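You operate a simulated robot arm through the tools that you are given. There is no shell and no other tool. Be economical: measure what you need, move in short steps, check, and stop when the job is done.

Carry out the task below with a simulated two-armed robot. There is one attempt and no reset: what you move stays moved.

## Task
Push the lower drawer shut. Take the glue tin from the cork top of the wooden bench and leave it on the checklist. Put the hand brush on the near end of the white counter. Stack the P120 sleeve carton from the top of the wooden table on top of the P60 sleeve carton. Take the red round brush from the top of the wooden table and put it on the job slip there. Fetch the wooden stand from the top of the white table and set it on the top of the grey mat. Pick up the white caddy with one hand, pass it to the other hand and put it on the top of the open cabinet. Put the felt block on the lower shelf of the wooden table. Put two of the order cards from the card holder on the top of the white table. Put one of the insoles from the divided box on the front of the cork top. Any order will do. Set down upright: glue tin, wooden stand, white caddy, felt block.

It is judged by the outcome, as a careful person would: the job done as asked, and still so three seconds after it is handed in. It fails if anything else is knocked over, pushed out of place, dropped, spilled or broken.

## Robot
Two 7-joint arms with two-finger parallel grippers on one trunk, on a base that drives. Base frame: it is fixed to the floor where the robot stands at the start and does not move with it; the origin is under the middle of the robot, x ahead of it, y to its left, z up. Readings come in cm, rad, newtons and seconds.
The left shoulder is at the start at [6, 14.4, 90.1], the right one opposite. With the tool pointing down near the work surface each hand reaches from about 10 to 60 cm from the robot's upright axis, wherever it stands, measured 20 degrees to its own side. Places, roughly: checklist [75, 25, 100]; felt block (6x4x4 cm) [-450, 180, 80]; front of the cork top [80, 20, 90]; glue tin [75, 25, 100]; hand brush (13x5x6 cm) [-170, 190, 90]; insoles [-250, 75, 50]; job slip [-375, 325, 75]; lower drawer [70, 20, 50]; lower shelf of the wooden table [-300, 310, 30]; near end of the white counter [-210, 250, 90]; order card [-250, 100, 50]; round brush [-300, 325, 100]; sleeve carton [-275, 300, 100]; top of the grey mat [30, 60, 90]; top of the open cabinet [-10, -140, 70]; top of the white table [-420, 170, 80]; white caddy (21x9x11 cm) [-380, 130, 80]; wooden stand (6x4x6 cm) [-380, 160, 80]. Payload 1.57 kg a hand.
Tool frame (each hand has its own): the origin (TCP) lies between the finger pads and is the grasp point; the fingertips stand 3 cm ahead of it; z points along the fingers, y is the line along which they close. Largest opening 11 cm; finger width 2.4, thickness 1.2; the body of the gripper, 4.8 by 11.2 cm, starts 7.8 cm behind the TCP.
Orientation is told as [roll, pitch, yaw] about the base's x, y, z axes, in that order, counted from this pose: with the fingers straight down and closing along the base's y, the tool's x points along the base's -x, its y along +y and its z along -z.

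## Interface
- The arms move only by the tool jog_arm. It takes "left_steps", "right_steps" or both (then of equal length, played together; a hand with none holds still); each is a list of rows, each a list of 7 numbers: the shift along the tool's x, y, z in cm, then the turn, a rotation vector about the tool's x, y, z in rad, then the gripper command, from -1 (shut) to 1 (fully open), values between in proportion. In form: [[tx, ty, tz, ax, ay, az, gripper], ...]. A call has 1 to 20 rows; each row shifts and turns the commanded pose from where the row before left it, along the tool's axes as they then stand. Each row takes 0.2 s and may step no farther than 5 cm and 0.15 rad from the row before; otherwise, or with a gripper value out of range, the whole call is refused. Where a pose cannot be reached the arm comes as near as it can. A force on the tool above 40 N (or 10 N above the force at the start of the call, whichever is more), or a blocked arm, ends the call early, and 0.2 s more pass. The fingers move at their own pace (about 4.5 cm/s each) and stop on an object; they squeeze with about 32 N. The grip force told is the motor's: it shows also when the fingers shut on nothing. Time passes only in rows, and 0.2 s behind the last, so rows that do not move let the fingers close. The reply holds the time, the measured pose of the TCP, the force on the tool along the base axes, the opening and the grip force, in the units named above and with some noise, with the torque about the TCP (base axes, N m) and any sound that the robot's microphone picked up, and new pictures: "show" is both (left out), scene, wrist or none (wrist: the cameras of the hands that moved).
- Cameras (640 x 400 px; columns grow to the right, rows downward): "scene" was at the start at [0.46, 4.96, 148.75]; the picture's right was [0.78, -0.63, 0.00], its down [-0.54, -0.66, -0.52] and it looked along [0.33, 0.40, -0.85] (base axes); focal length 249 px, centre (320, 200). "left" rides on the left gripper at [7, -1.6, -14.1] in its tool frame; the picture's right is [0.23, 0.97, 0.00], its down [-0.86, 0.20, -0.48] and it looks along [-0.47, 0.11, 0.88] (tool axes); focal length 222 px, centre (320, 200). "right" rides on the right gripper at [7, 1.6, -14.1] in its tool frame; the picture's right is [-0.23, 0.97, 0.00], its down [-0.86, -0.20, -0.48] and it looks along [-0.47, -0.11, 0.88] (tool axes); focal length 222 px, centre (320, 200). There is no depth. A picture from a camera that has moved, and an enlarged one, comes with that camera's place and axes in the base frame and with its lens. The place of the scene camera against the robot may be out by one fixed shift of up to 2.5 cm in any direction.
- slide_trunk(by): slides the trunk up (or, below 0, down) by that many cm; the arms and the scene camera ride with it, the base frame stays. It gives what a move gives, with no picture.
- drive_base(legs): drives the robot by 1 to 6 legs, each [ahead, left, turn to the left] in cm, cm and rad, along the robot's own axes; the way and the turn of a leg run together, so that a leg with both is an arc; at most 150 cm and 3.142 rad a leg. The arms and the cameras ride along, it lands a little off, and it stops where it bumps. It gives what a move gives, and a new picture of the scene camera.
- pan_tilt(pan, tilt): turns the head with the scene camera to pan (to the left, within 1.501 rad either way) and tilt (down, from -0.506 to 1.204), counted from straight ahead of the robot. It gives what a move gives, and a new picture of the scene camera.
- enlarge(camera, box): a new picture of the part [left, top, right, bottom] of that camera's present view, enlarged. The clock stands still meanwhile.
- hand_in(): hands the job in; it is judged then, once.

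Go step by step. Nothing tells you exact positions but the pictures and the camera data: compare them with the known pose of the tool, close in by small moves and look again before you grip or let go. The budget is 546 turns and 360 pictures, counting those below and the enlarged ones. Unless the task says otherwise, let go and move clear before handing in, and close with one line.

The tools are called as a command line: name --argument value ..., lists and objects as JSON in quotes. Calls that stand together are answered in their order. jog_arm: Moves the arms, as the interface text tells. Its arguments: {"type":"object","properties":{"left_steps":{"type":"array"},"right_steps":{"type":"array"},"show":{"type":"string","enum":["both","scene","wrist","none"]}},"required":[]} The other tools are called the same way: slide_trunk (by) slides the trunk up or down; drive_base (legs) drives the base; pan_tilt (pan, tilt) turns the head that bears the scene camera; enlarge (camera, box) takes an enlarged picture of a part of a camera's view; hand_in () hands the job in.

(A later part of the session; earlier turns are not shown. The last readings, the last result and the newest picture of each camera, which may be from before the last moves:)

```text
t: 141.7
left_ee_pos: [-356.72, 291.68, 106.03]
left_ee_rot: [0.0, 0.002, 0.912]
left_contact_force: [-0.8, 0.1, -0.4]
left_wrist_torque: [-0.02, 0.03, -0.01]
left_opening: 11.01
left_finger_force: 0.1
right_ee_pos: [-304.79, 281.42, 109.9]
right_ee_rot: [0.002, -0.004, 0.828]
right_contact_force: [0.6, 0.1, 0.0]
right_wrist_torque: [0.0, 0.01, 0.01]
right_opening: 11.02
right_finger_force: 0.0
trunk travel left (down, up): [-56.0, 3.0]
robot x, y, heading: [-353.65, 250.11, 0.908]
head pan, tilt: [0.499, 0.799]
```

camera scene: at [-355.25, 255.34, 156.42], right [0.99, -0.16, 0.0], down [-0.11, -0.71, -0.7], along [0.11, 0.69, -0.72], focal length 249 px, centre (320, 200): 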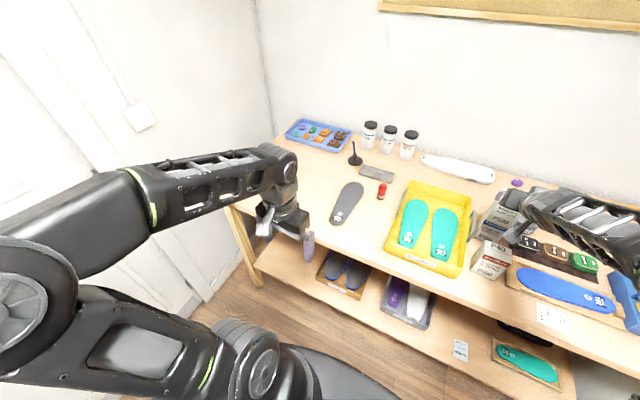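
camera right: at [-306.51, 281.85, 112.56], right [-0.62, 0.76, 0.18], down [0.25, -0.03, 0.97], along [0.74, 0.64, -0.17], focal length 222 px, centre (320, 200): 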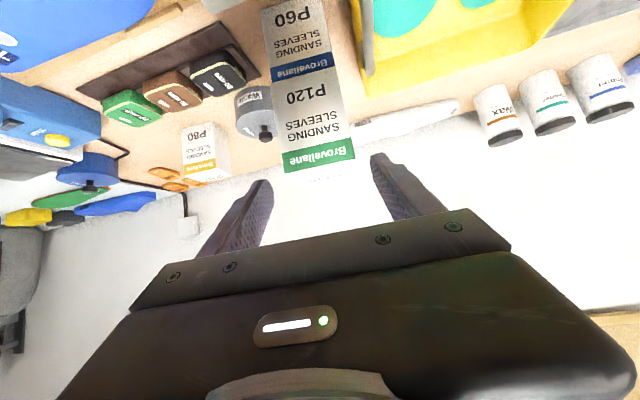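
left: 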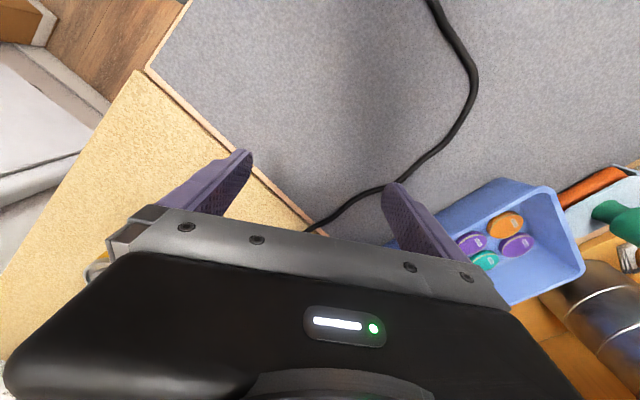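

jog_arm --right_steps '[[4, -1, 0, 0, 0, 0, 1], [4, -1, 0, 0, 0, 0, 1], [4, -1, 0, 0, 0, 0, 1]]' --show "none"

drive_base --legs '[[15, 4, 0.01]]'

jog_arm --left_steps '[[-4, -2, 0, 0, 0, 0, 0.3], [-4, -2, 0, 0, 0, 0, 0.3], [-4, -2, 0, 0, 0, 0, 0.3], [-4, -2, 0, 0, 0, 0, 0.3], [-4, -2, 0, 0, 0, 0, 0.3], [-4, -2, 0, 0, 0, 0, 0.3]]'

```text
t: 142.5
left_ee_pos: [-356.83, 291.43, 105.92]
left_ee_rot: [-0.002, -0.001, 0.913]
left_contact_force: [-0.5, 0.1, -0.7]
left_wrist_torque: [-0.01, 0.01, -0.03]
left_opening: 10.99
left_finger_force: 0.1
right_ee_pos: [-310.63, 270.41, 109.92]
right_ee_rot: [0.0, -0.008, 0.826]
right_contact_force: [-0.5, -0.1, -0.3]
right_wrist_torque: [0.06, -0.04, 0.0]
right_opening: 11.02
right_finger_force: 0.0
trunk travel left (down, up): [-56.0, 3.0]
robot x, y, heading: [-353.7, 250.12, 0.917]
head pan, tilt: [0.499, 0.799]
```

```text
t: 143.9
left_ee_pos: [-351.35, 306.01, 105.84]
left_ee_rot: [0.0, 0.001, 0.925]
left_contact_force: [0.5, -0.2, -0.2]
left_wrist_torque: [-0.03, 0.02, 0.0]
left_opening: 11.02
left_finger_force: 0.0
right_ee_pos: [-304.94, 285.23, 109.8]
right_ee_rot: [0.0, -0.006, 0.833]
right_contact_force: [0.0, 0.0, 0.9]
right_wrist_torque: [-0.03, 0.03, 0.01]
right_opening: 10.99
right_finger_force: 0.1
trunk travel left (down, up): [-56.0, 3.0]
robot x, y, heading: [-348.03, 264.55, 0.925]
head pan, tilt: [0.499, 0.799]
camera scene: at [-349.37, 269.82, 156.41], right [0.99, -0.15, 0.0], down [-0.11, -0.71, -0.7], along [0.1, 0.69, -0.72], focal length 249 px, centre (320, 200)
```

scene: 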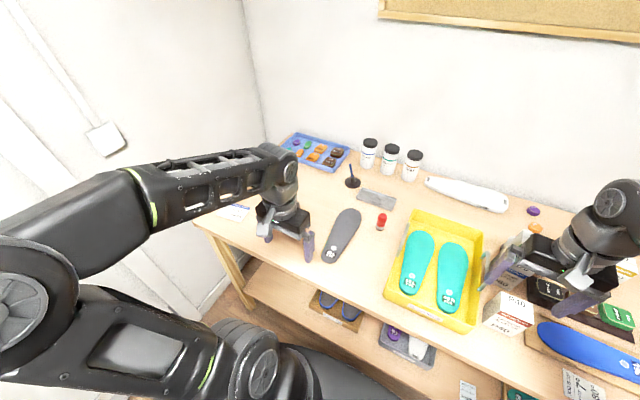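

```text
t: 145.3
left_ee_pos: [-327.17, 317.88, 105.89]
left_ee_rot: [0.001, 0.002, 0.925]
left_contact_force: [-0.2, -0.2, 0.1]
left_wrist_torque: [-0.04, 0.05, 0.02]
left_opening: 7.11
left_finger_force: 0.0
right_ee_pos: [-304.79, 285.34, 109.75]
right_ee_rot: [-0.001, -0.006, 0.835]
right_contact_force: [0.0, 0.1, 0.3]
right_wrist_torque: [-0.01, 0.0, -0.02]
right_opening: 11.02
right_finger_force: 0.0
trunk travel left (down, up): [-56.0, 3.0]
robot x, y, heading: [-347.9, 264.4, 0.921]
head pan, tilt: [0.499, 0.799]
camera scene: at [-349.3, 269.72, 156.42], right [0.99, -0.15, 0.0], down [-0.11, -0.71, -0.7], along [0.1, 0.69, -0.72], focal length 249 px, centre (320, 200)
camera left: at [-330.06, 311.29, 119.97], right [-0.91, 0.41, 0.0], down [0.36, 0.8, 0.48], along [0.19, 0.44, -0.88], focal length 222 px, centre (320, 200)
```

scene: 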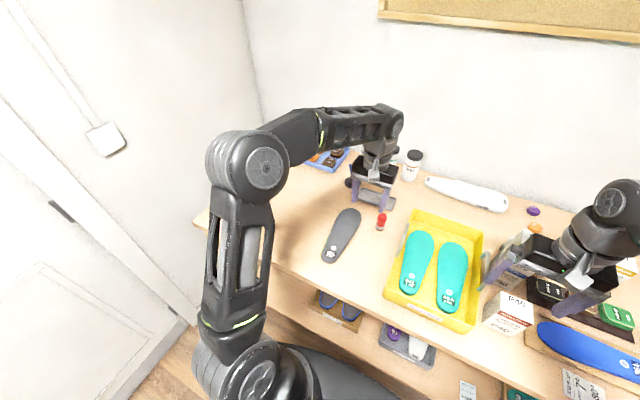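
left: 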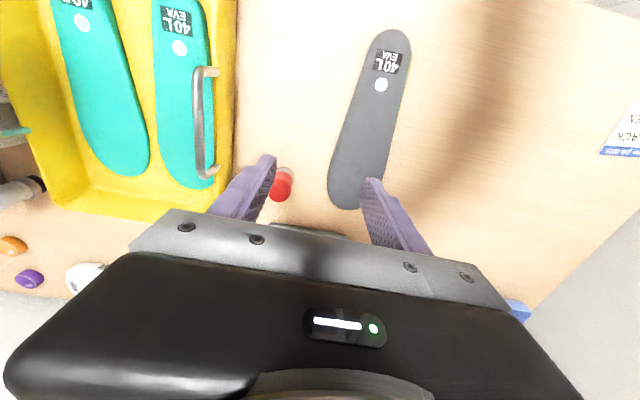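

Brush at about [-319, 322]. I place the left hand over it, go half-way down and look.

jog_arm --left_steps '[[-4, -2, 0, 0, 0, 0, 0], [-3.8, -2.1, 0, 0, 0, 0, 0], [0, 0, 4, 0, 0, 0, 0], [0, 0, 4, 0, 0, 0, 0]]' --show "wrist"

```text
t: 146.3
left_ee_pos: [-320.23, 321.17, 97.91]
left_ee_rot: [0.0, -0.001, 0.921]
left_contact_force: [0.1, 0.7, -0.5]
left_wrist_torque: [0.01, 0.01, 0.02]
left_opening: 5.5
left_finger_force: 0.0
left hand out of reach, approached as far as the arm can: row 2
right_ee_pos: [-304.9, 285.29, 109.86]
right_ee_rot: [0.001, -0.008, 0.835]
right_contact_force: [0.3, 0.3, 0.7]
right_wrist_torque: [-0.01, 0.03, 0.01]
right_opening: 11.03
right_finger_force: 0.1
trunk travel left (down, up): [-56.0, 3.0]
robot x, y, heading: [-347.89, 264.4, 0.921]
head pan, tilt: [0.499, 0.799]
camera left: at [-323.19, 314.53, 112.09], right [-0.91, 0.41, 0.0], down [0.36, 0.8, 0.48], along [0.19, 0.44, -0.88], focal length 222 px, centre (320, 200)
```

left: 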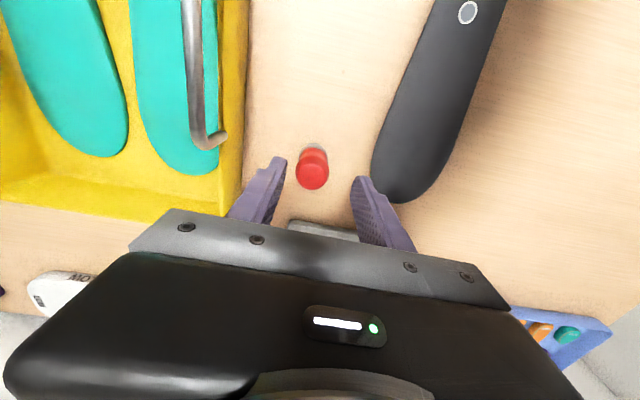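

jog_arm --left_steps '[[-1.8, -0.2, 2, 0, 0, 0, 0], [0, 0, 3, 0, 0, 0, 0], [0, 0, 2.2, 0, 0, 0, 0]]' --show "wrist"

```text
t: 147.1
left_ee_pos: [-319.09, 322.6, 90.79]
left_ee_rot: [-0.001, 0.001, 0.924]
left_contact_force: [0.0, 1.0, -0.1]
left_wrist_torque: [-0.01, -0.02, 0.01]
left_opening: 5.5
left_finger_force: 0.0
right_ee_pos: [-305.02, 285.27, 109.8]
right_ee_rot: [0.0, -0.007, 0.835]
right_contact_force: [0.6, 1.0, 1.4]
right_wrist_torque: [0.0, 0.02, 0.04]
right_opening: 10.98
right_finger_force: 0.0
trunk travel left (down, up): [-56.0, 3.0]
robot x, y, heading: [-347.75, 264.43, 0.927]
head pan, tilt: [0.499, 0.799]
camera left: at [-322.01, 315.94, 104.86], right [-0.91, 0.41, 0.0], down [0.36, 0.8, 0.48], along [0.19, 0.44, -0.88], focal length 222 px, centre (320, 200)
```

left: 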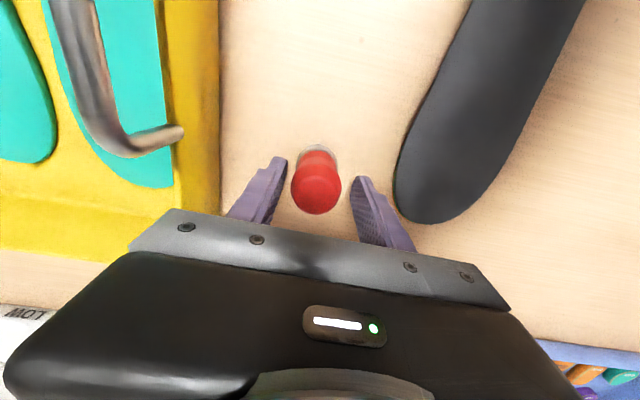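

jog_arm --left_steps '[[0, -0.1, 1.6, 0, 0, 0, 0], [0, 0, 0, 0, 0, 0, -1], [0, 0, 0, 0, 0, 0, -1], [0, 0, 0, 0, 0, 0, -1], [0, 0, 0, 0, 0, 0, -1]]' --show "wrist"

```text
t: 148.3
left_ee_pos: [-319.02, 322.33, 89.06]
left_ee_rot: [0.0, 0.0, 0.923]
left_contact_force: [0.7, 0.1, -0.2]
left_wrist_torque: [-0.03, 0.02, 0.01]
left_opening: 3.31
left_finger_force: 31.8
right_ee_pos: [-304.9, 285.25, 109.86]
right_ee_rot: [-0.001, -0.008, 0.835]
right_contact_force: [-0.7, -0.1, -0.3]
right_wrist_torque: [0.02, 0.0, -0.02]
right_opening: 11.0
right_finger_force: 0.0
trunk travel left (down, up): [-56.0, 3.0]
robot x, y, heading: [-347.82, 264.04, 0.928]
head pan, tilt: [0.499, 0.799]
camera left: at [-321.93, 315.82, 103.29], right [-0.91, 0.41, 0.0], down [0.36, 0.8, 0.48], along [0.19, 0.44, -0.88], focal length 222 px, centre (320, 200)
```

left: 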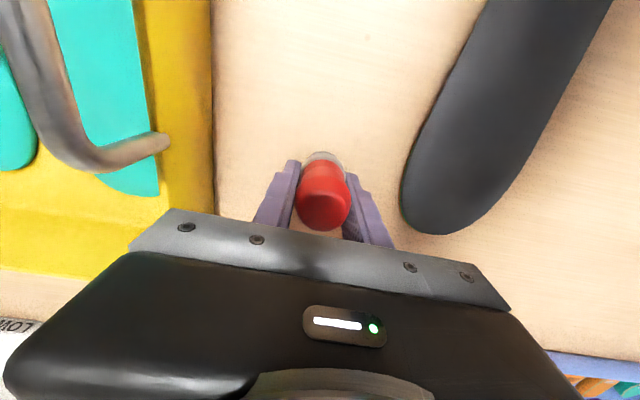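

Gripped. I lift it, pull back over the table and strafe left toward the job slip.

jog_arm --left_steps '[[0, 0, -4, 0, 0, 0, -1], [0, 0, -4, 0, 0, 0, -1], [4, 1, 0, 0, 0, 0, -1], [4, 1, 0, 0, 0, 0, -1], [4, 1, 0, 0, 0, 0, -1], [4, 1, 0, 0, 0, 0, -1]]' --show "none"

drive_base --legs '[[0, 34, 0]]'

enlarge --camera "left" --box '[0, 0, 640, 400]'

```text
t: 149.7
left_ee_pos: [-332.05, 312.12, 97.11]
left_ee_rot: [0.001, 0.001, 0.924]
left_contact_force: [0.0, 0.2, 0.1]
left_wrist_torque: [0.01, -0.01, 0.0]
left_opening: 3.31
left_finger_force: 31.9
right_ee_pos: [-305.1, 285.22, 109.94]
right_ee_rot: [0.001, -0.009, 0.834]
right_contact_force: [0.4, -0.1, -0.3]
right_wrist_torque: [0.0, -0.01, 0.0]
right_opening: 10.99
right_finger_force: 0.2
trunk travel left (down, up): [-56.0, 3.0]
robot x, y, heading: [-348.33, 264.37, 0.923]
head pan, tilt: [0.499, 0.799]
```

```text
t: 151.9
left_ee_pos: [-358.75, 332.41, 97.12]
left_ee_rot: [0.0, 0.0, 0.921]
left_contact_force: [-0.3, 0.6, -0.1]
left_wrist_torque: [0.01, -0.04, 0.03]
left_opening: 3.3
left_finger_force: 31.9
right_ee_pos: [-331.85, 305.58, 109.92]
right_ee_rot: [-0.001, -0.008, 0.832]
right_contact_force: [-0.6, 0.0, 0.0]
right_wrist_torque: [0.0, -0.02, 0.01]
right_opening: 11.0
right_finger_force: 0.0
trunk travel left (down, up): [-56.0, 3.0]
robot x, y, heading: [-374.69, 284.65, 0.921]
head pan, tilt: [0.499, 0.799]
camera scene: at [-376.44, 290.11, 156.42], right [0.99, -0.15, 0.0], down [-0.11, -0.71, -0.7], along [0.1, 0.69, -0.72], focal length 249 px, centre (320, 200)
```

scene: 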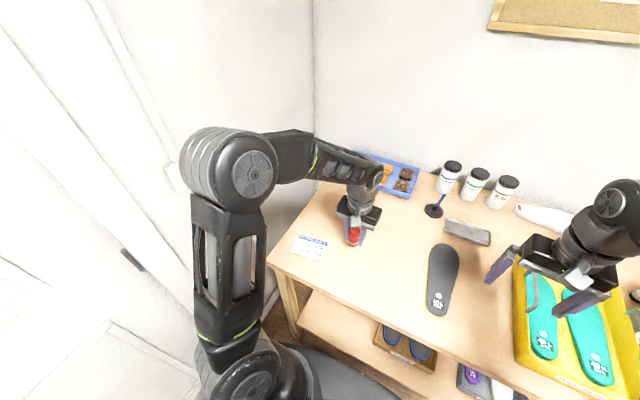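

```text
1.00 times, centred on (320, 200) of left
camera zoom: at [-361.71, 325.92, 111.29], right [-0.91, 0.41, 0.0], down [0.36, 0.8, 0.48], along [0.2, 0.44, -0.88], focal length 222 px, centre (320, 200)
```

zoom: 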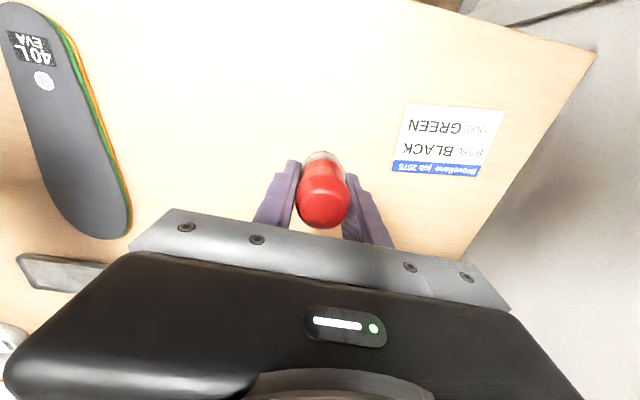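

Job slip centre is near [-372.5, 338]. I move the brush over it.

jog_arm --left_steps '[[1.3, 3.6, 0, 0, 0, 0, -1], [1.3, 3.6, 0, 0, 0, 0, -1], [1.3, 3.6, 0, 0, 0, 0, -1], [0, 3.5, 0, 0, 0, 0, -1]]'

```text
t: 152.9
left_ee_pos: [-372.58, 338.08, 97.11]
left_ee_rot: [-0.001, 0.001, 0.922]
left_contact_force: [0.5, 0.9, 0.1]
left_wrist_torque: [-0.03, -0.01, -0.02]
left_opening: 3.3
left_finger_force: 31.9
right_ee_pos: [-331.84, 305.53, 109.84]
right_ee_rot: [0.0, -0.007, 0.832]
right_contact_force: [0.2, -0.6, -1.5]
right_wrist_torque: [-0.03, -0.03, -0.01]
right_opening: 11.01
right_finger_force: 0.1
trunk travel left (down, up): [-56.0, 3.0]
robot x, y, heading: [-374.99, 284.85, 0.926]
head pan, tilt: [0.499, 0.799]
camera scene: at [-376.37, 290.1, 156.42], right [0.99, -0.15, 0.0], down [-0.11, -0.71, -0.7], along [0.1, 0.69, -0.72], focal length 249 px, centre (320, 200)
camera left: at [-375.47, 331.53, 111.26], right [-0.91, 0.41, 0.0], down [0.36, 0.8, 0.48], along [0.19, 0.44, -0.88], focal length 222 px, centre (320, 200)
```

scene: 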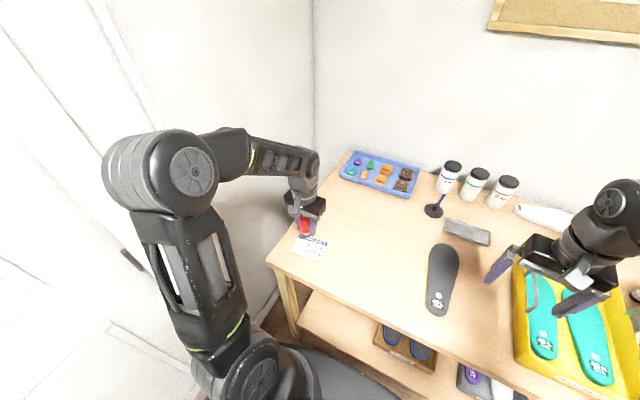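
left: 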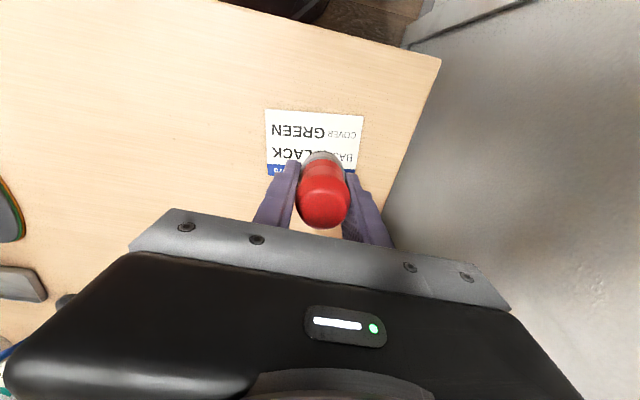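

jog_arm --left_steps '[[0.5, 0, 3, 0, 0, 0, -1], [0, 0, 3, 0, 0, 0, -1], [0, 0, 1.2, 0, 0, 0, -1], [0, 0, 0.5, 0, 0, 0, -1], [0, 0, 0.3, 0, 0, 0, -1]]' --show "wrist"

```text
t: 154.1
left_ee_pos: [-372.63, 337.72, 89.51]
left_ee_rot: [0.001, -0.005, 0.921]
left_contact_force: [-3.7, 1.9, 28.7]
left_wrist_torque: [0.0, 0.42, -0.04]
left_opening: 3.31
left_finger_force: 32.1
right_ee_pos: [-331.91, 305.4, 110.1]
right_ee_rot: [0.001, -0.009, 0.831]
right_contact_force: [-0.3, -0.3, -0.1]
right_wrist_torque: [0.01, 0.01, -0.02]
right_opening: 11.0
right_finger_force: 0.1
trunk travel left (down, up): [-56.0, 3.0]
robot x, y, heading: [-374.96, 285.27, 0.919]
head pan, tilt: [0.499, 0.799]
camera left: at [-375.71, 330.99, 103.54], right [-0.91, 0.41, 0.0], down [0.36, 0.8, 0.48], along [0.2, 0.44, -0.88], focal length 222 px, centre (320, 200)
```

left: 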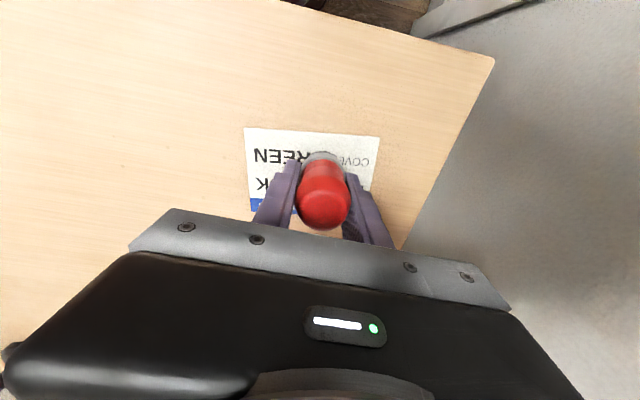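

Contact with the table. I release and rise.

jog_arm --left_steps '[[0, 0, -0.3, 0, 0, 0, -1], [0, 0, 0, 0, 0, 0, -0.2], [0, 0, 0, 0, 0, 0, 0], [0, 0, 0, 0, 0, 0, 0.1], [0, 0, -3, 0, 0, 0, 0.1], [0, 0, -4, 0, 0, 0, 0.1], [0, 0, -4, 0, 0, 0, 0.1]]' --show "wrist"

```text
t: 155.7
left_ee_pos: [-372.72, 337.5, 100.54]
left_ee_rot: [0.0, 0.0, 0.923]
left_contact_force: [-0.8, 0.0, 0.4]
left_wrist_torque: [-0.02, 0.01, 0.0]
left_opening: 6.06
left_finger_force: 0.1
right_ee_pos: [-331.79, 305.52, 109.86]
right_ee_rot: [0.001, -0.009, 0.835]
right_contact_force: [-0.5, 0.5, 0.0]
right_wrist_torque: [0.02, 0.0, 0.0]
right_opening: 11.0
right_finger_force: 0.1
trunk travel left (down, up): [-56.0, 3.0]
robot x, y, heading: [-375.06, 284.43, 0.921]
head pan, tilt: [0.499, 0.799]
camera left: at [-375.69, 330.85, 114.74], right [-0.91, 0.41, 0.0], down [0.36, 0.8, 0.48], along [0.19, 0.44, -0.88], focal length 222 px, centre (320, 200)
```

left: 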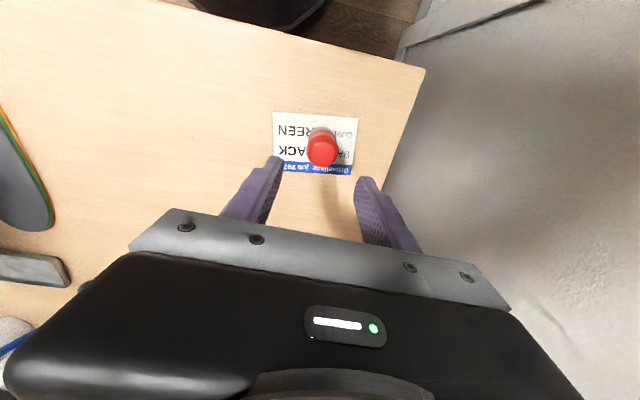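

The red brush stands on the job slip. Now I retreat, fold the left hand in and turn round to the white table.

jog_arm --left_steps '[[4, -3, -2, 0, 0, 0, 1], [4, -3, -2, 0, 0, 0, 1], [4, -3, 0, 0, 0, 0, 1], [2, -3, 0, 0, 0, 0, 1]]' --show "none"

drive_base --legs '[[-24, 0, 0], [0, -45, 0], [0, 0, 3.14]]'

pan_tilt --pan 0.0 --tilt 0.6

```text
refused: row 1 steps farther than a row can; nothing moved
```

```text
t: 167.2
left_ee_pos: [-353.67, 185.85, 100.56]
left_ee_rot: [0.0, 0.0, -2.178]
left_contact_force: [0.6, -0.3, 0.6]
left_wrist_torque: [-0.02, 0.04, 0.01]
left_opening: 6.04
left_finger_force: 0.0
right_ee_pos: [-395.94, 215.89, 109.93]
right_ee_rot: [0.001, -0.006, -2.267]
right_contact_force: [-0.2, 0.5, 0.3]
right_wrist_torque: [0.0, -0.01, 0.03]
right_opening: 11.01
right_finger_force: 0.0
trunk travel left (down, up): [-56.0, 3.0]
robot x, y, heading: [-353.72, 238.46, -2.178]
head pan, tilt: [0.499, 0.799]
camera scene: at [-353.73, 232.63, 156.42], right [-0.99, 0.11, 0.0], down [0.08, 0.71, -0.7], along [-0.08, -0.69, -0.72], focal length 249 px, centre (320, 200)
```

scene: 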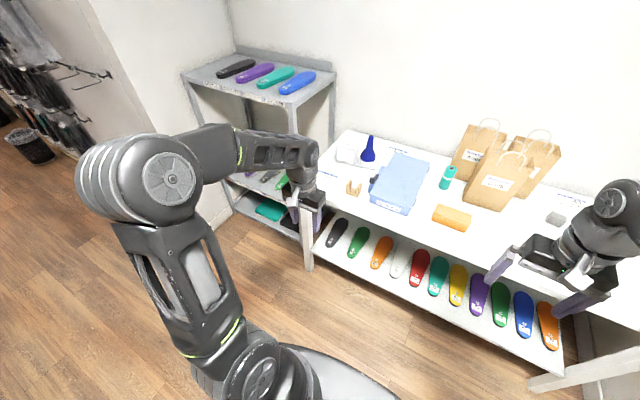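

```text
t: 168.2
left_ee_pos: [-353.68, 185.85, 100.46]
left_ee_rot: [0.0, -0.001, -2.179]
left_contact_force: [0.4, 0.6, -0.4]
left_wrist_torque: [0.01, 0.0, 0.0]
left_opening: 6.06
left_finger_force: 0.0
right_ee_pos: [-395.86, 216.1, 109.84]
right_ee_rot: [0.001, -0.007, -2.267]
right_contact_force: [0.2, -0.2, -0.3]
right_wrist_torque: [0.01, -0.01, -0.02]
right_opening: 11.02
right_finger_force: 0.1
trunk travel left (down, up): [-56.0, 3.0]
robot x, y, heading: [-353.94, 238.65, -2.175]
head pan, tilt: [0.0, 0.6]
camera scene: at [-357.9, 233.39, 158.11], right [-0.82, 0.57, 0.0], down [0.32, 0.46, -0.82], along [-0.47, -0.68, -0.57], focal length 249 px, centre (320, 200)
```

scene: 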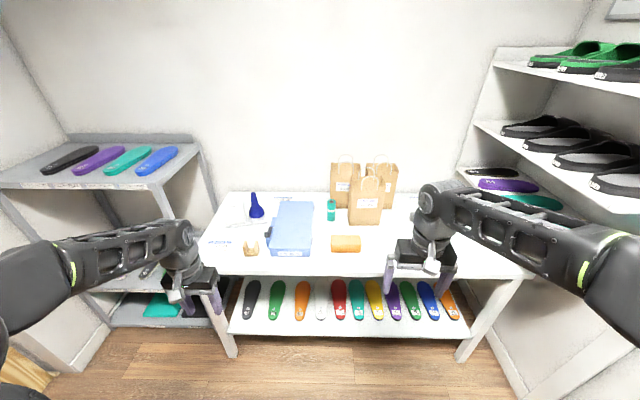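

enlarge --camera "scene" --box '[190, 170, 390, 290]'

jog_arm --left_steps '[[4, 0, -2, 0, 0, 0, 1], [4, 0, -2, 0, 0, 0, 1]]' --show "wrist"

enlarge --camera "right" --box '[0, 0, 640, 400]'

```text
3.20 times, centred on (290, 230) of scene
camera zoom: at [-357.9, 233.39, 158.11], right [-0.82, 0.57, 0.0], down [0.32, 0.46, -0.82], along [-0.47, -0.68, -0.57], focal length 798 px, centre (416, 104)
```

zoom: 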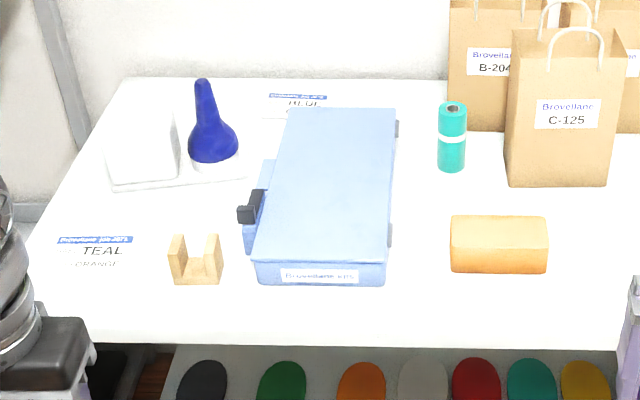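

```text
t: 168.8
left_ee_pos: [-349.11, 192.47, 104.65]
left_ee_rot: [0.0, 0.0, -2.178]
left_contact_force: [0.0, -0.2, 1.0]
left_wrist_torque: [-0.01, 0.0, -0.01]
left_opening: 11.02
left_finger_force: 0.0
right_ee_pos: [-395.82, 216.04, 109.87]
right_ee_rot: [-0.001, -0.007, -2.269]
right_contact_force: [-0.3, 0.1, 0.6]
right_wrist_torque: [0.0, 0.0, 0.0]
right_opening: 11.0
right_finger_force: 0.1
trunk travel left (down, up): [-56.0, 3.0]
robot x, y, heading: [-353.71, 238.79, -2.178]
head pan, tilt: [0.0, 0.6]
camera left: at [-346.52, 199.08, 118.69], right [0.93, -0.37, 0.0], down [-0.32, -0.82, 0.48], along [-0.18, -0.44, -0.88], focal length 222 px, centre (320, 200)
```

left: 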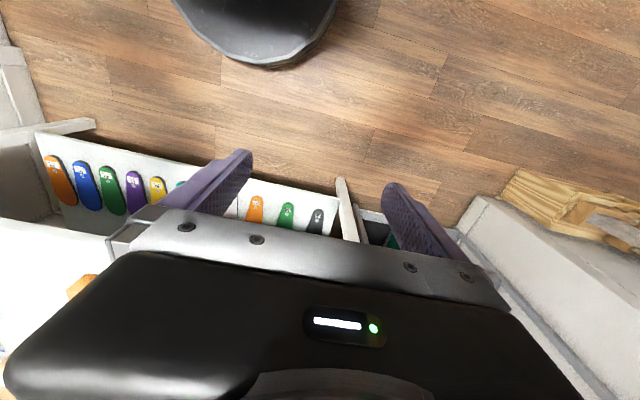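

```text
1.00 times, centred on (320, 200) of right
camera zoom: at [-390.06, 220.49, 124.0], right [0.6, -0.8, 0.0], down [-0.7, -0.52, 0.49], along [-0.39, -0.29, -0.87], focal length 222 px, centre (320, 200)
```

zoom: 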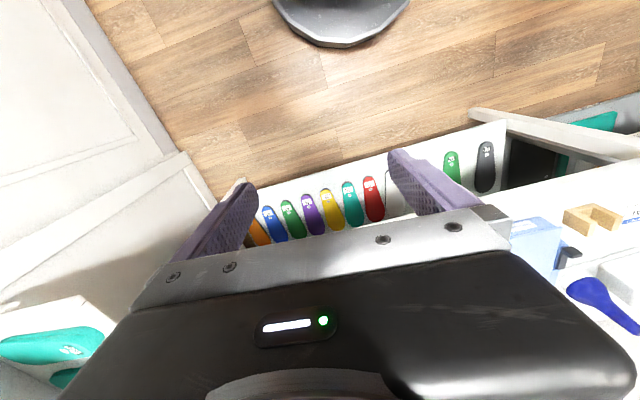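

The wooden stand is near [-376, 158] (table top about z = 81) and the felt block is near [-451, 181]. I go for the felt block first, with the right hand.

drive_base --legs '[[0, -27, 0], [30, 0, 0]]'

enlarge --camera "right" --box '[0, 0, 640, 400]'

```text
t: 172.3
left_ee_pos: [-388.55, 182.76, 104.45]
left_ee_rot: [0.001, 0.003, -2.18]
left_contact_force: [0.4, -0.4, -0.2]
left_wrist_torque: [0.01, -0.02, 0.01]
left_opening: 11.01
left_finger_force: 0.1
right_ee_pos: [-435.14, 206.47, 109.84]
right_ee_rot: [0.001, -0.006, -2.268]
right_contact_force: [0.7, 0.5, 0.3]
right_wrist_torque: [0.03, 0.0, 0.0]
right_opening: 11.02
right_finger_force: 0.0
trunk travel left (down, up): [-56.0, 3.0]
robot x, y, heading: [-392.85, 229.22, -2.181]
head pan, tilt: [0.0, 0.6]
camera scene: at [-397.21, 223.74, 158.1], right [-0.82, 0.57, 0.0], down [0.32, 0.46, -0.82], along [-0.47, -0.68, -0.57], focal length 249 px, centre (320, 200)
```

scene: 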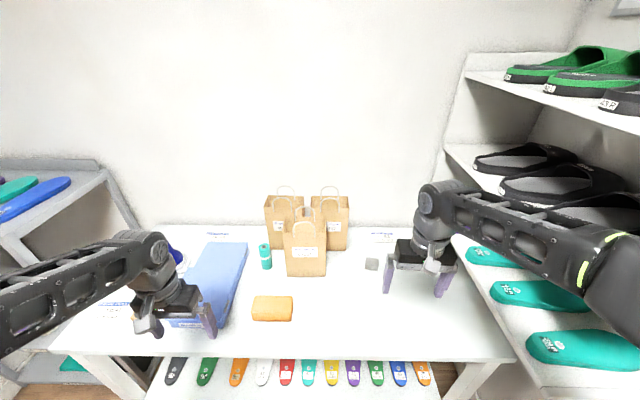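

```text
1.00 times, centred on (320, 200) of right
camera zoom: at [-429.38, 210.8, 123.94], right [0.6, -0.8, 0.0], down [-0.7, -0.52, 0.48], along [-0.39, -0.29, -0.87], focal length 222 px, centre (320, 200)
```

zoom: 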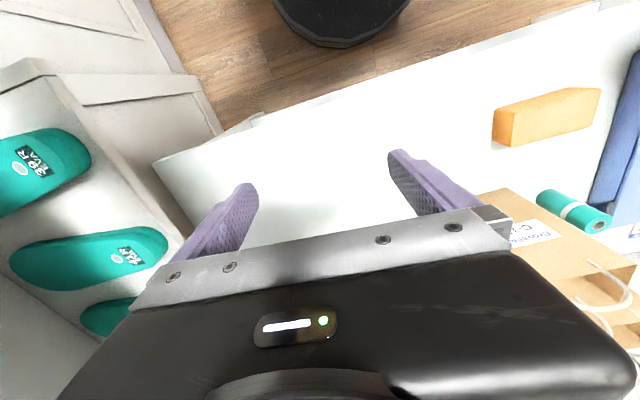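

drive_base --legs '[[3, 0, 0]]'

jog_arm --right_steps '[[0, 1, 0, 0, -0.15, 0, 0.8], [0, 1, 0, 0, -0.15, 0, 0.8], [0, 1, 0, 0, -0.15, 0, 0.8], [0, 1, 0, 0, -0.15, 0, 0.8], [0, 0, 0, 0, -0.15, 0, 0.8], [-1.2, 0, 4.5, 0, 0, 0, 0.8], [-1.2, 0, 4.5, 0, 0, 0, 0.8], [-1.2, 0, 4.5, 0, 0, 0, 0.8], [-1.2, 0, 4.5, 0, 0, 0, 0.8]]'

```text
t: 173.2
left_ee_pos: [-390.23, 180.25, 104.44]
left_ee_rot: [0.001, 0.001, -2.181]
left_contact_force: [-0.5, -0.9, -0.6]
left_wrist_torque: [0.02, -0.02, 0.03]
left_opening: 11.01
left_finger_force: 0.0
right_ee_pos: [-436.93, 203.83, 109.75]
right_ee_rot: [0.001, -0.004, -2.268]
right_contact_force: [-0.7, 0.0, -0.1]
right_wrist_torque: [0.0, -0.06, 0.01]
right_opening: 10.99
right_finger_force: 0.1
trunk travel left (down, up): [-56.0, 3.0]
robot x, y, heading: [-394.75, 226.73, -2.175]
head pan, tilt: [0.0, 0.6]
camera scene: at [-398.99, 221.17, 158.1], right [-0.82, 0.57, 0.0], down [0.32, 0.47, -0.82], along [-0.47, -0.68, -0.57], focal length 249 px, centre (320, 200)
```

scene: 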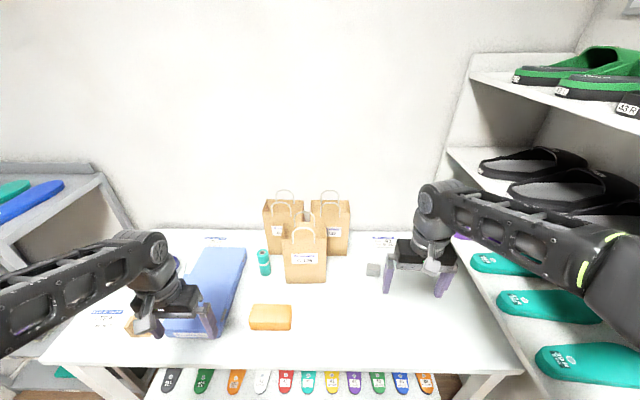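

```text
t: 175.2
left_ee_pos: [-390.16, 180.29, 104.58]
left_ee_rot: [0.0, 0.003, -2.181]
left_contact_force: [0.3, 0.0, 0.6]
left_wrist_torque: [0.01, -0.04, 0.0]
left_opening: 11.02
left_finger_force: 0.0
right_ee_pos: [-444.0, 189.28, 100.05]
right_ee_rot: [0.002, -0.756, -2.27]
right_contact_force: [0.5, 0.2, 0.2]
right_wrist_torque: [0.0, 0.0, 0.01]
right_opening: 9.92
right_finger_force: 0.1
trunk travel left (down, up): [-56.0, 3.0]
robot x, y, heading: [-394.55, 226.5, -2.175]
head pan, tilt: [0.0, 0.6]
camera scene: at [-398.92, 221.31, 158.1], right [-0.82, 0.57, 0.0], down [0.32, 0.46, -0.82], along [-0.47, -0.68, -0.57], focal length 249 px, centre (320, 200)
camera right: at [-433.26, 199.55, 105.53], right [0.64, -0.75, 0.16], down [-0.34, -0.1, 0.93], along [-0.69, -0.65, -0.32], focal length 222 px, centre (320, 200)
```

scene: 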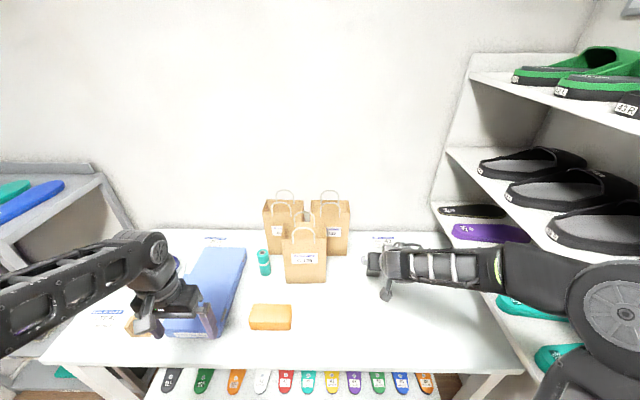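
right: 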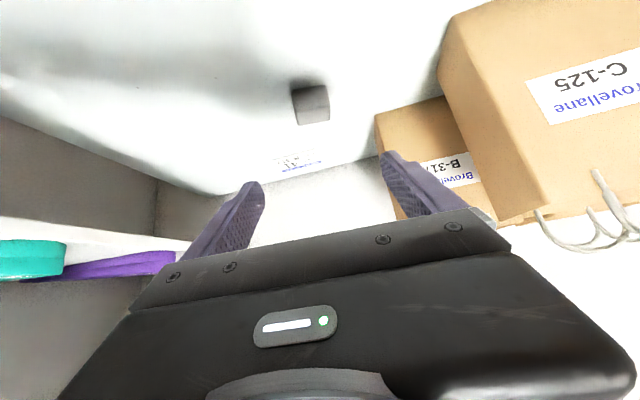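

Block seen where expected ([-450.8, 182]). I move down to it, stopping just above for a look.

jog_arm --right_steps '[[0.8, -0.25, 4, 0, 0, 0, 0.6], [0.8, -0.25, 4, 0, 0, 0, 0.6], [0.8, 0, 4, 0, 0, 0, 0.6]]' --show "wrist"

```text
t: 175.9
left_ee_pos: [-390.2, 180.2, 104.5]
left_ee_rot: [0.001, 0.001, -2.181]
left_contact_force: [0.0, -0.4, -0.3]
left_wrist_torque: [-0.02, 0.01, -0.02]
left_opening: 11.01
left_finger_force: 0.0
right_ee_pos: [-448.6, 184.64, 89.74]
right_ee_rot: [0.002, -0.755, -2.271]
right_contact_force: [-0.4, 0.6, 0.3]
right_wrist_torque: [0.02, 0.01, -0.01]
right_opening: 8.82
right_finger_force: 0.0
trunk travel left (down, up): [-56.0, 3.0]
robot x, y, heading: [-394.6, 226.76, -2.18]
head pan, tilt: [0.0, 0.6]
camera right: at [-437.86, 194.91, 95.19], right [0.64, -0.75, 0.16], down [-0.34, -0.1, 0.93], along [-0.69, -0.65, -0.32], focal length 222 px, centre (320, 200)
```

right: 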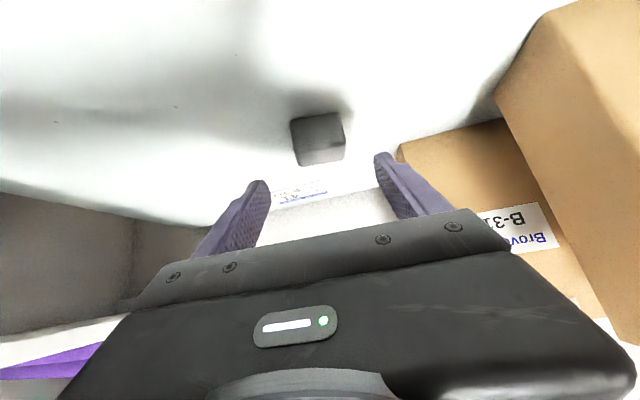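

jog_arm --right_steps '[[0.6, 0.1, 3, 0, 0, 0, 0.6], [0.6, 0, 2.6, 0, 0, 0, 0.6], [0, 0, 0, 0, 0, 0, -1], [0, 0, 0, 0, 0, 0, -1], [0, 0, 0, 0, 0, 0, -1], [0, 0, 0, 0, 0, 0, -1]]' --show "wrist"

```text
t: 177.3
left_ee_pos: [-390.21, 180.49, 104.42]
left_ee_rot: [0.001, 0.001, -2.18]
left_contact_force: [0.0, 0.0, 0.3]
left_wrist_torque: [0.01, -0.01, -0.03]
left_opening: 11.03
left_finger_force: 0.0
right_ee_pos: [-450.38, 182.43, 84.88]
right_ee_rot: [0.0, -0.759, -2.268]
right_contact_force: [0.4, 0.0, 0.0]
right_wrist_torque: [-0.01, -0.01, 0.01]
right_opening: 5.29
right_finger_force: 30.5
trunk travel left (down, up): [-56.0, 3.0]
robot x, y, heading: [-394.81, 226.22, -2.178]
head pan, tilt: [0.0, 0.6]
camera right: at [-439.61, 192.65, 90.36], right [0.64, -0.75, 0.16], down [-0.34, -0.1, 0.94], along [-0.69, -0.65, -0.32], focal length 222 px, centre (320, 200)
```

right: 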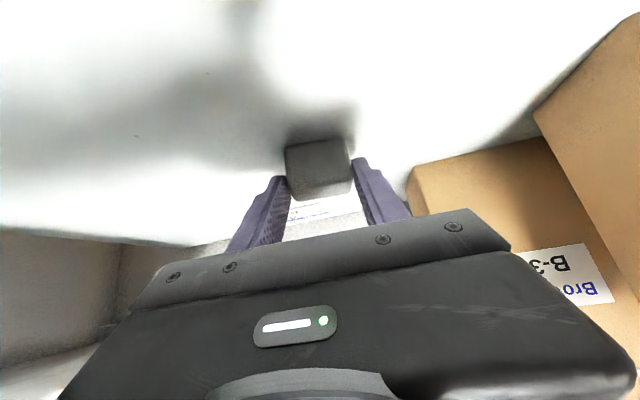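

jog_arm --right_steps '[[-1.4, 0, -1.45, 0, 0, 0, -1], [-2.06, 0, -2.18, 0, 0, 0, -1], [-2.06, 0, -2.18, 0, 0, 0, -1], [-2.06, 0, -2.18, 0, 0, 0, -1], [-2.06, 0, -2.18, 0, 0, 0, -1], [-2.06, 0, -2.18, 0, 0, 0, -1]]' --show "wrist"

```text
t: 178.8
left_ee_pos: [-390.13, 180.37, 104.56]
left_ee_rot: [-0.001, 0.001, -2.179]
left_contact_force: [0.4, 0.8, 0.6]
left_wrist_torque: [0.0, 0.01, 0.02]
left_opening: 11.0
left_finger_force: 0.0
right_ee_pos: [-450.32, 182.36, 101.8]
right_ee_rot: [0.0, -0.756, -2.269]
right_contact_force: [0.1, 0.0, -0.1]
right_wrist_torque: [0.01, -0.02, 0.04]
right_opening: 5.23
right_finger_force: 31.8
trunk travel left (down, up): [-56.0, 3.0]
robot x, y, heading: [-394.68, 226.27, -2.181]
head pan, tilt: [0.0, 0.6]
camera right: at [-439.62, 192.61, 107.35], right [0.64, -0.75, 0.16], down [-0.34, -0.1, 0.93], along [-0.69, -0.65, -0.32], focal length 222 px, centre (320, 200)
```

right: 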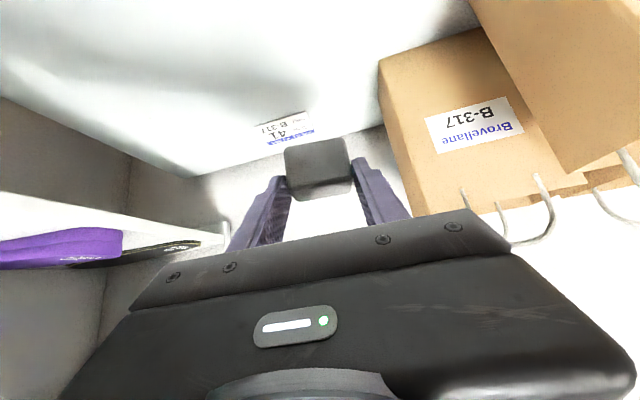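

Felt block held. I draw the arm in, back off and turn to the wooden table's lower shelf.

jog_arm --right_steps '[[2.91, 0, -2.74, 0, 0, 0, -1], [2.91, 0, -2.74, 0, 0, 0, -1], [2.91, 0, -2.74, 0, 0, 0, -1], [2.91, 0, -2.74, 0, 0, 0, -1]]' --show "none"

drive_base --legs '[[-32, 0, 0], [0, 25, 0], [0, 0, 3.1]]'

```text
t: 179.8
left_ee_pos: [-390.02, 180.43, 104.52]
left_ee_rot: [0.0, -0.001, -2.181]
left_contact_force: [0.6, 0.1, 0.0]
left_wrist_torque: [-0.02, 0.02, 0.0]
left_opening: 11.02
left_finger_force: 0.0
right_ee_pos: [-439.96, 194.58, 101.9]
right_ee_rot: [0.0, -0.757, -2.27]
right_contact_force: [-0.5, 0.2, -1.2]
right_wrist_torque: [0.01, 0.01, -0.02]
right_opening: 5.21
right_finger_force: 32.2
trunk travel left (down, up): [-56.0, 3.0]
robot x, y, heading: [-395.03, 226.55, -2.176]
head pan, tilt: [0.0, 0.6]
```

```text
t: 190.5
left_ee_pos: [-358.52, 284.8, 104.56]
left_ee_rot: [0.001, -0.001, 0.917]
left_contact_force: [-1.1, 0.5, 0.5]
left_wrist_torque: [0.0, 0.04, -0.01]
left_opening: 11.02
left_finger_force: 0.2
right_ee_pos: [-309.18, 268.53, 101.79]
right_ee_rot: [0.0, -0.757, 0.828]
right_contact_force: [-0.4, 0.0, 0.2]
right_wrist_torque: [0.01, -0.02, -0.03]
right_opening: 5.08
right_finger_force: 31.8
trunk travel left (down, up): [-56.0, 3.0]
robot x, y, heading: [-356.06, 238.28, 0.923]
head pan, tilt: [0.0, 0.6]
camera scene: at [-353.34, 242.85, 158.11], right [0.8, -0.61, 0.0], down [-0.34, -0.45, -0.83], along [0.5, 0.66, -0.56], focal length 249 px, centre (320, 200)
```

scene: 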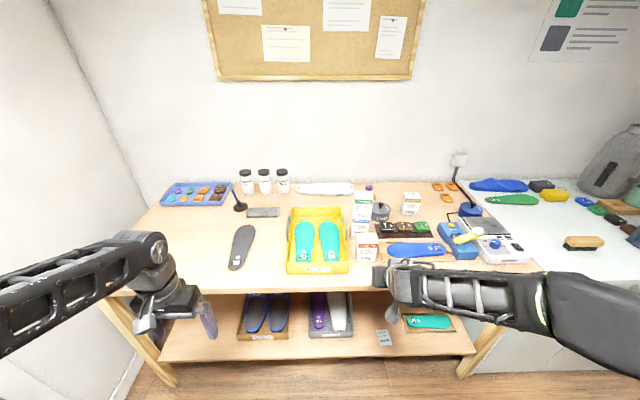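

A free spot on the lower shelf lies in the middle, beside the tag. I back off a little and lower the trunk.

drive_base --legs '[[-10, 0, 0]]'

slide_trunk --by -40

slide_trunk --by -14

enlarge --camera "right" --box '[0, 0, 640, 400]'

pan_tilt --pan -0.1 --tilt 0.6

```text
t: 191.7
left_ee_pos: [-364.63, 276.75, 104.57]
left_ee_rot: [0.0, -0.002, 0.92]
left_contact_force: [-1.1, -0.3, 0.2]
left_wrist_torque: [0.04, -0.06, -0.02]
left_opening: 11.01
left_finger_force: 0.1
right_ee_pos: [-315.42, 260.5, 101.9]
right_ee_rot: [0.001, -0.759, 0.829]
right_contact_force: [0.5, 0.0, -0.2]
right_wrist_torque: [0.0, 0.0, 0.0]
right_opening: 5.04
right_finger_force: 31.9
trunk travel left (down, up): [-56.0, 3.0]
robot x, y, heading: [-362.08, 230.15, 0.922]
head pan, tilt: [0.0, 0.6]
camera scene: at [-359.56, 234.68, 158.12], right [0.8, -0.61, 0.0], down [-0.34, -0.45, -0.83], along [0.5, 0.66, -0.56], focal length 249 px, centre (320, 200)
```

scene: 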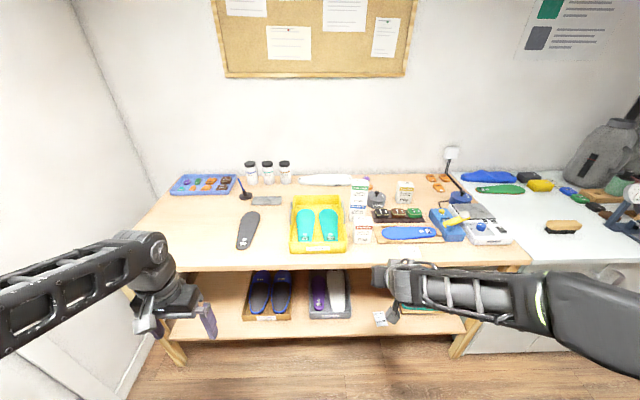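

```text
t: 195.5
left_ee_pos: [-364.65, 276.84, 64.53]
left_ee_rot: [-0.001, -0.001, 0.92]
left_contact_force: [-0.8, 0.4, 0.1]
left_wrist_torque: [0.02, -0.03, 0.03]
left_opening: 11.0
left_finger_force: 0.0
right_ee_pos: [-315.42, 260.62, 61.85]
right_ee_rot: [0.001, -0.757, 0.831]
right_contact_force: [0.5, 0.0, 0.1]
right_wrist_torque: [-0.01, 0.03, 0.03]
right_opening: 5.07
right_finger_force: 32.2
trunk travel left (down, up): [-16.0, 43.0]
robot x, y, heading: [-361.91, 230.61, 0.918]
head pan, tilt: [0.0, 0.6]
```

```text
t: 197.2
left_ee_pos: [-364.62, 276.8, 50.56]
left_ee_rot: [-0.001, 0.0, 0.917]
left_contact_force: [0.0, -0.1, 0.3]
left_wrist_torque: [-0.02, 0.0, -0.02]
left_opening: 11.0
left_finger_force: 0.1
right_ee_pos: [-315.28, 260.51, 48.02]
right_ee_rot: [0.001, -0.757, 0.83]
right_contact_force: [-0.9, 0.1, -0.4]
right_wrist_torque: [0.0, 0.03, -0.01]
right_opening: 5.05
right_finger_force: 31.6
trunk travel left (down, up): [-2.0, 57.0]
robot x, y, heading: [-361.65, 230.32, 0.918]
head pan, tilt: [0.0, 0.6]
```

```text
1.00 times, centred on (320, 200) of right
camera zoom: at [-326.5, 250.79, 53.34], right [-0.61, 0.78, 0.16], down [0.34, 0.08, 0.94], along [0.72, 0.62, -0.32], focal length 222 px, centre (320, 200)
```

zoom: 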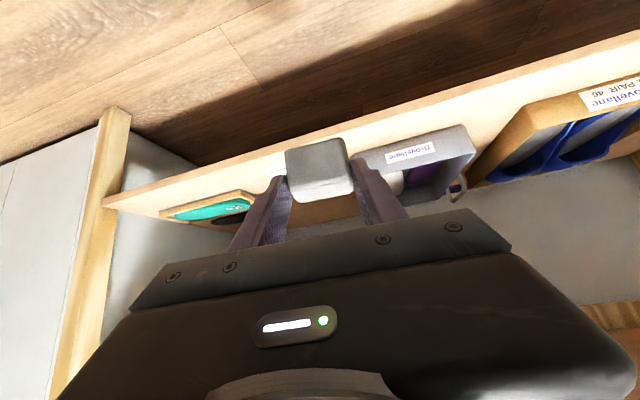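

```text
t: 197.9
left_ee_pos: [-364.65, 276.81, 50.48]
left_ee_rot: [0.0, 0.0, 0.919]
left_contact_force: [-0.1, -0.4, 0.7]
left_wrist_torque: [-0.01, -0.01, 0.01]
left_opening: 11.01
left_finger_force: 0.0
right_ee_pos: [-315.37, 260.67, 47.74]
right_ee_rot: [0.001, -0.757, 0.83]
right_contact_force: [-1.2, -0.1, 0.0]
right_wrist_torque: [-0.02, -0.01, -0.01]
right_opening: 5.08
right_finger_force: 31.8
trunk travel left (down, up): [-2.0, 57.0]
robot x, y, heading: [-362.17, 230.44, 0.919]
head pan, tilt: [-0.099, 0.6]
camera scene: at [-358.77, 234.28, 104.11], right [0.73, -0.68, 0.0], down [-0.39, -0.41, -0.83], along [0.56, 0.6, -0.56], focal length 249 px, centre (320, 200)
```

scene: 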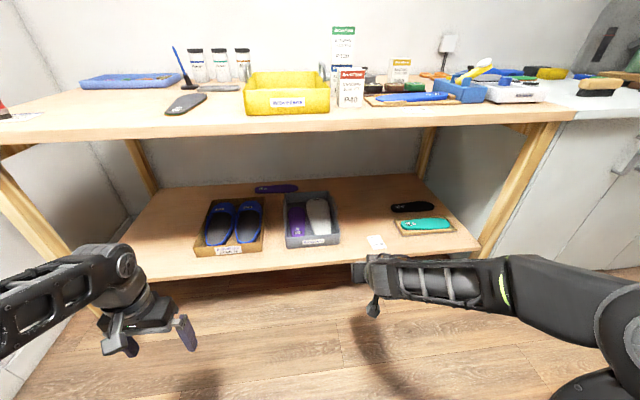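

The shelf top is at about z = 30.5; free room lies between the grey tray and the black insole, behind the tag. I drive in with the block at z = 48.

drive_base --legs '[[0, -8, 0], [29, 0, 0]]'

enlarge --camera "right" --box '[0, 0, 640, 400]'

```text
t: 200.5
left_ee_pos: [-340.55, 295.01, 50.5]
left_ee_rot: [-0.001, -0.001, 0.916]
left_contact_force: [-0.3, -1.3, 0.9]
left_wrist_torque: [-0.02, 0.03, -0.01]
left_opening: 11.02
left_finger_force: 0.0
right_ee_pos: [-291.43, 278.5, 47.8]
right_ee_rot: [-0.001, -0.756, 0.827]
right_contact_force: [-0.1, 0.5, -0.2]
right_wrist_torque: [-0.04, 0.01, 0.0]
right_opening: 5.06
right_finger_force: 32.2
trunk travel left (down, up): [-2.0, 57.0]
robot x, y, heading: [-338.4, 248.47, 0.917]
head pan, tilt: [-0.099, 0.6]
camera scene: at [-334.85, 252.42, 104.11], right [0.73, -0.68, 0.0], down [-0.39, -0.41, -0.83], along [0.56, 0.6, -0.56], focal length 249 px, centre (320, 200)
```

scene: 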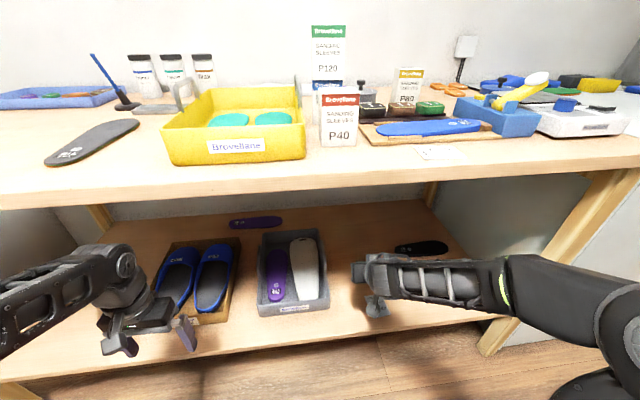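

```text
1.00 times, centred on (320, 200) of right
camera zoom: at [-302.54, 268.85, 53.34], right [-0.61, 0.78, 0.16], down [0.34, 0.08, 0.94], along [0.72, 0.62, -0.32], focal length 222 px, centre (320, 200)
```

zoom: 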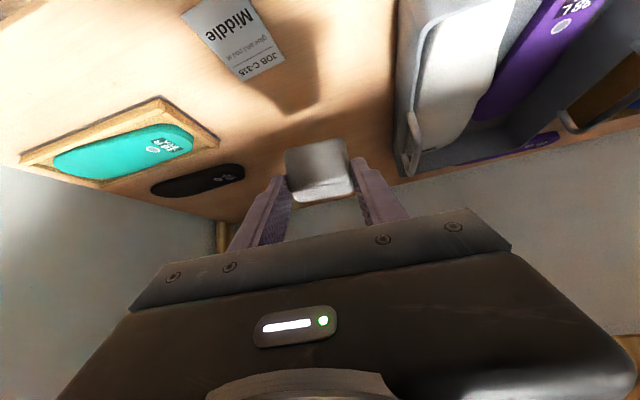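

jog_arm --right_steps '[[-2.5, 0.3, 2.35, 0, 0, 0, -1], [-2.5, 0.3, 2.35, 0, 0, 0, -1], [-2.4, 0, 2.3, 0, 0, 0, -1], [2.06, 0, 2.18, 0, 0, 0, -1], [2.06, 0, 2.18, 0, 0, 0, -1], [2.06, 0, 2.18, 0, 0, 0, -1]]' --show "wrist"

```text
t: 201.9
left_ee_pos: [-340.6, 294.91, 50.6]
left_ee_rot: [0.001, 0.001, 0.915]
left_contact_force: [-0.2, 0.0, 0.4]
left_wrist_torque: [-0.03, -0.02, -0.01]
left_opening: 11.01
left_finger_force: 0.1
right_ee_pos: [-284.87, 286.46, 38.8]
right_ee_rot: [0.001, -0.758, 0.826]
right_contact_force: [-0.3, 0.1, 0.3]
right_wrist_torque: [-0.03, -0.02, -0.01]
right_opening: 5.07
right_finger_force: 31.7
trunk travel left (down, up): [-2.0, 57.0]
robot x, y, heading: [-338.46, 248.89, 0.915]
head pan, tilt: [-0.099, 0.6]
camera right: at [-296.06, 276.72, 44.3], right [-0.61, 0.78, 0.16], down [0.35, 0.08, 0.94], along [0.72, 0.62, -0.32], focal length 222 px, centre (320, 200)
```

right: 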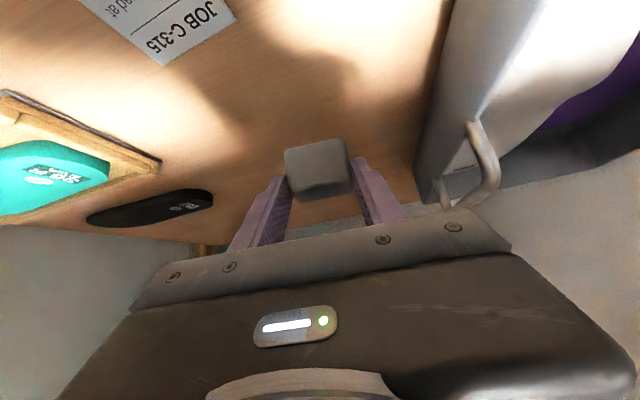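

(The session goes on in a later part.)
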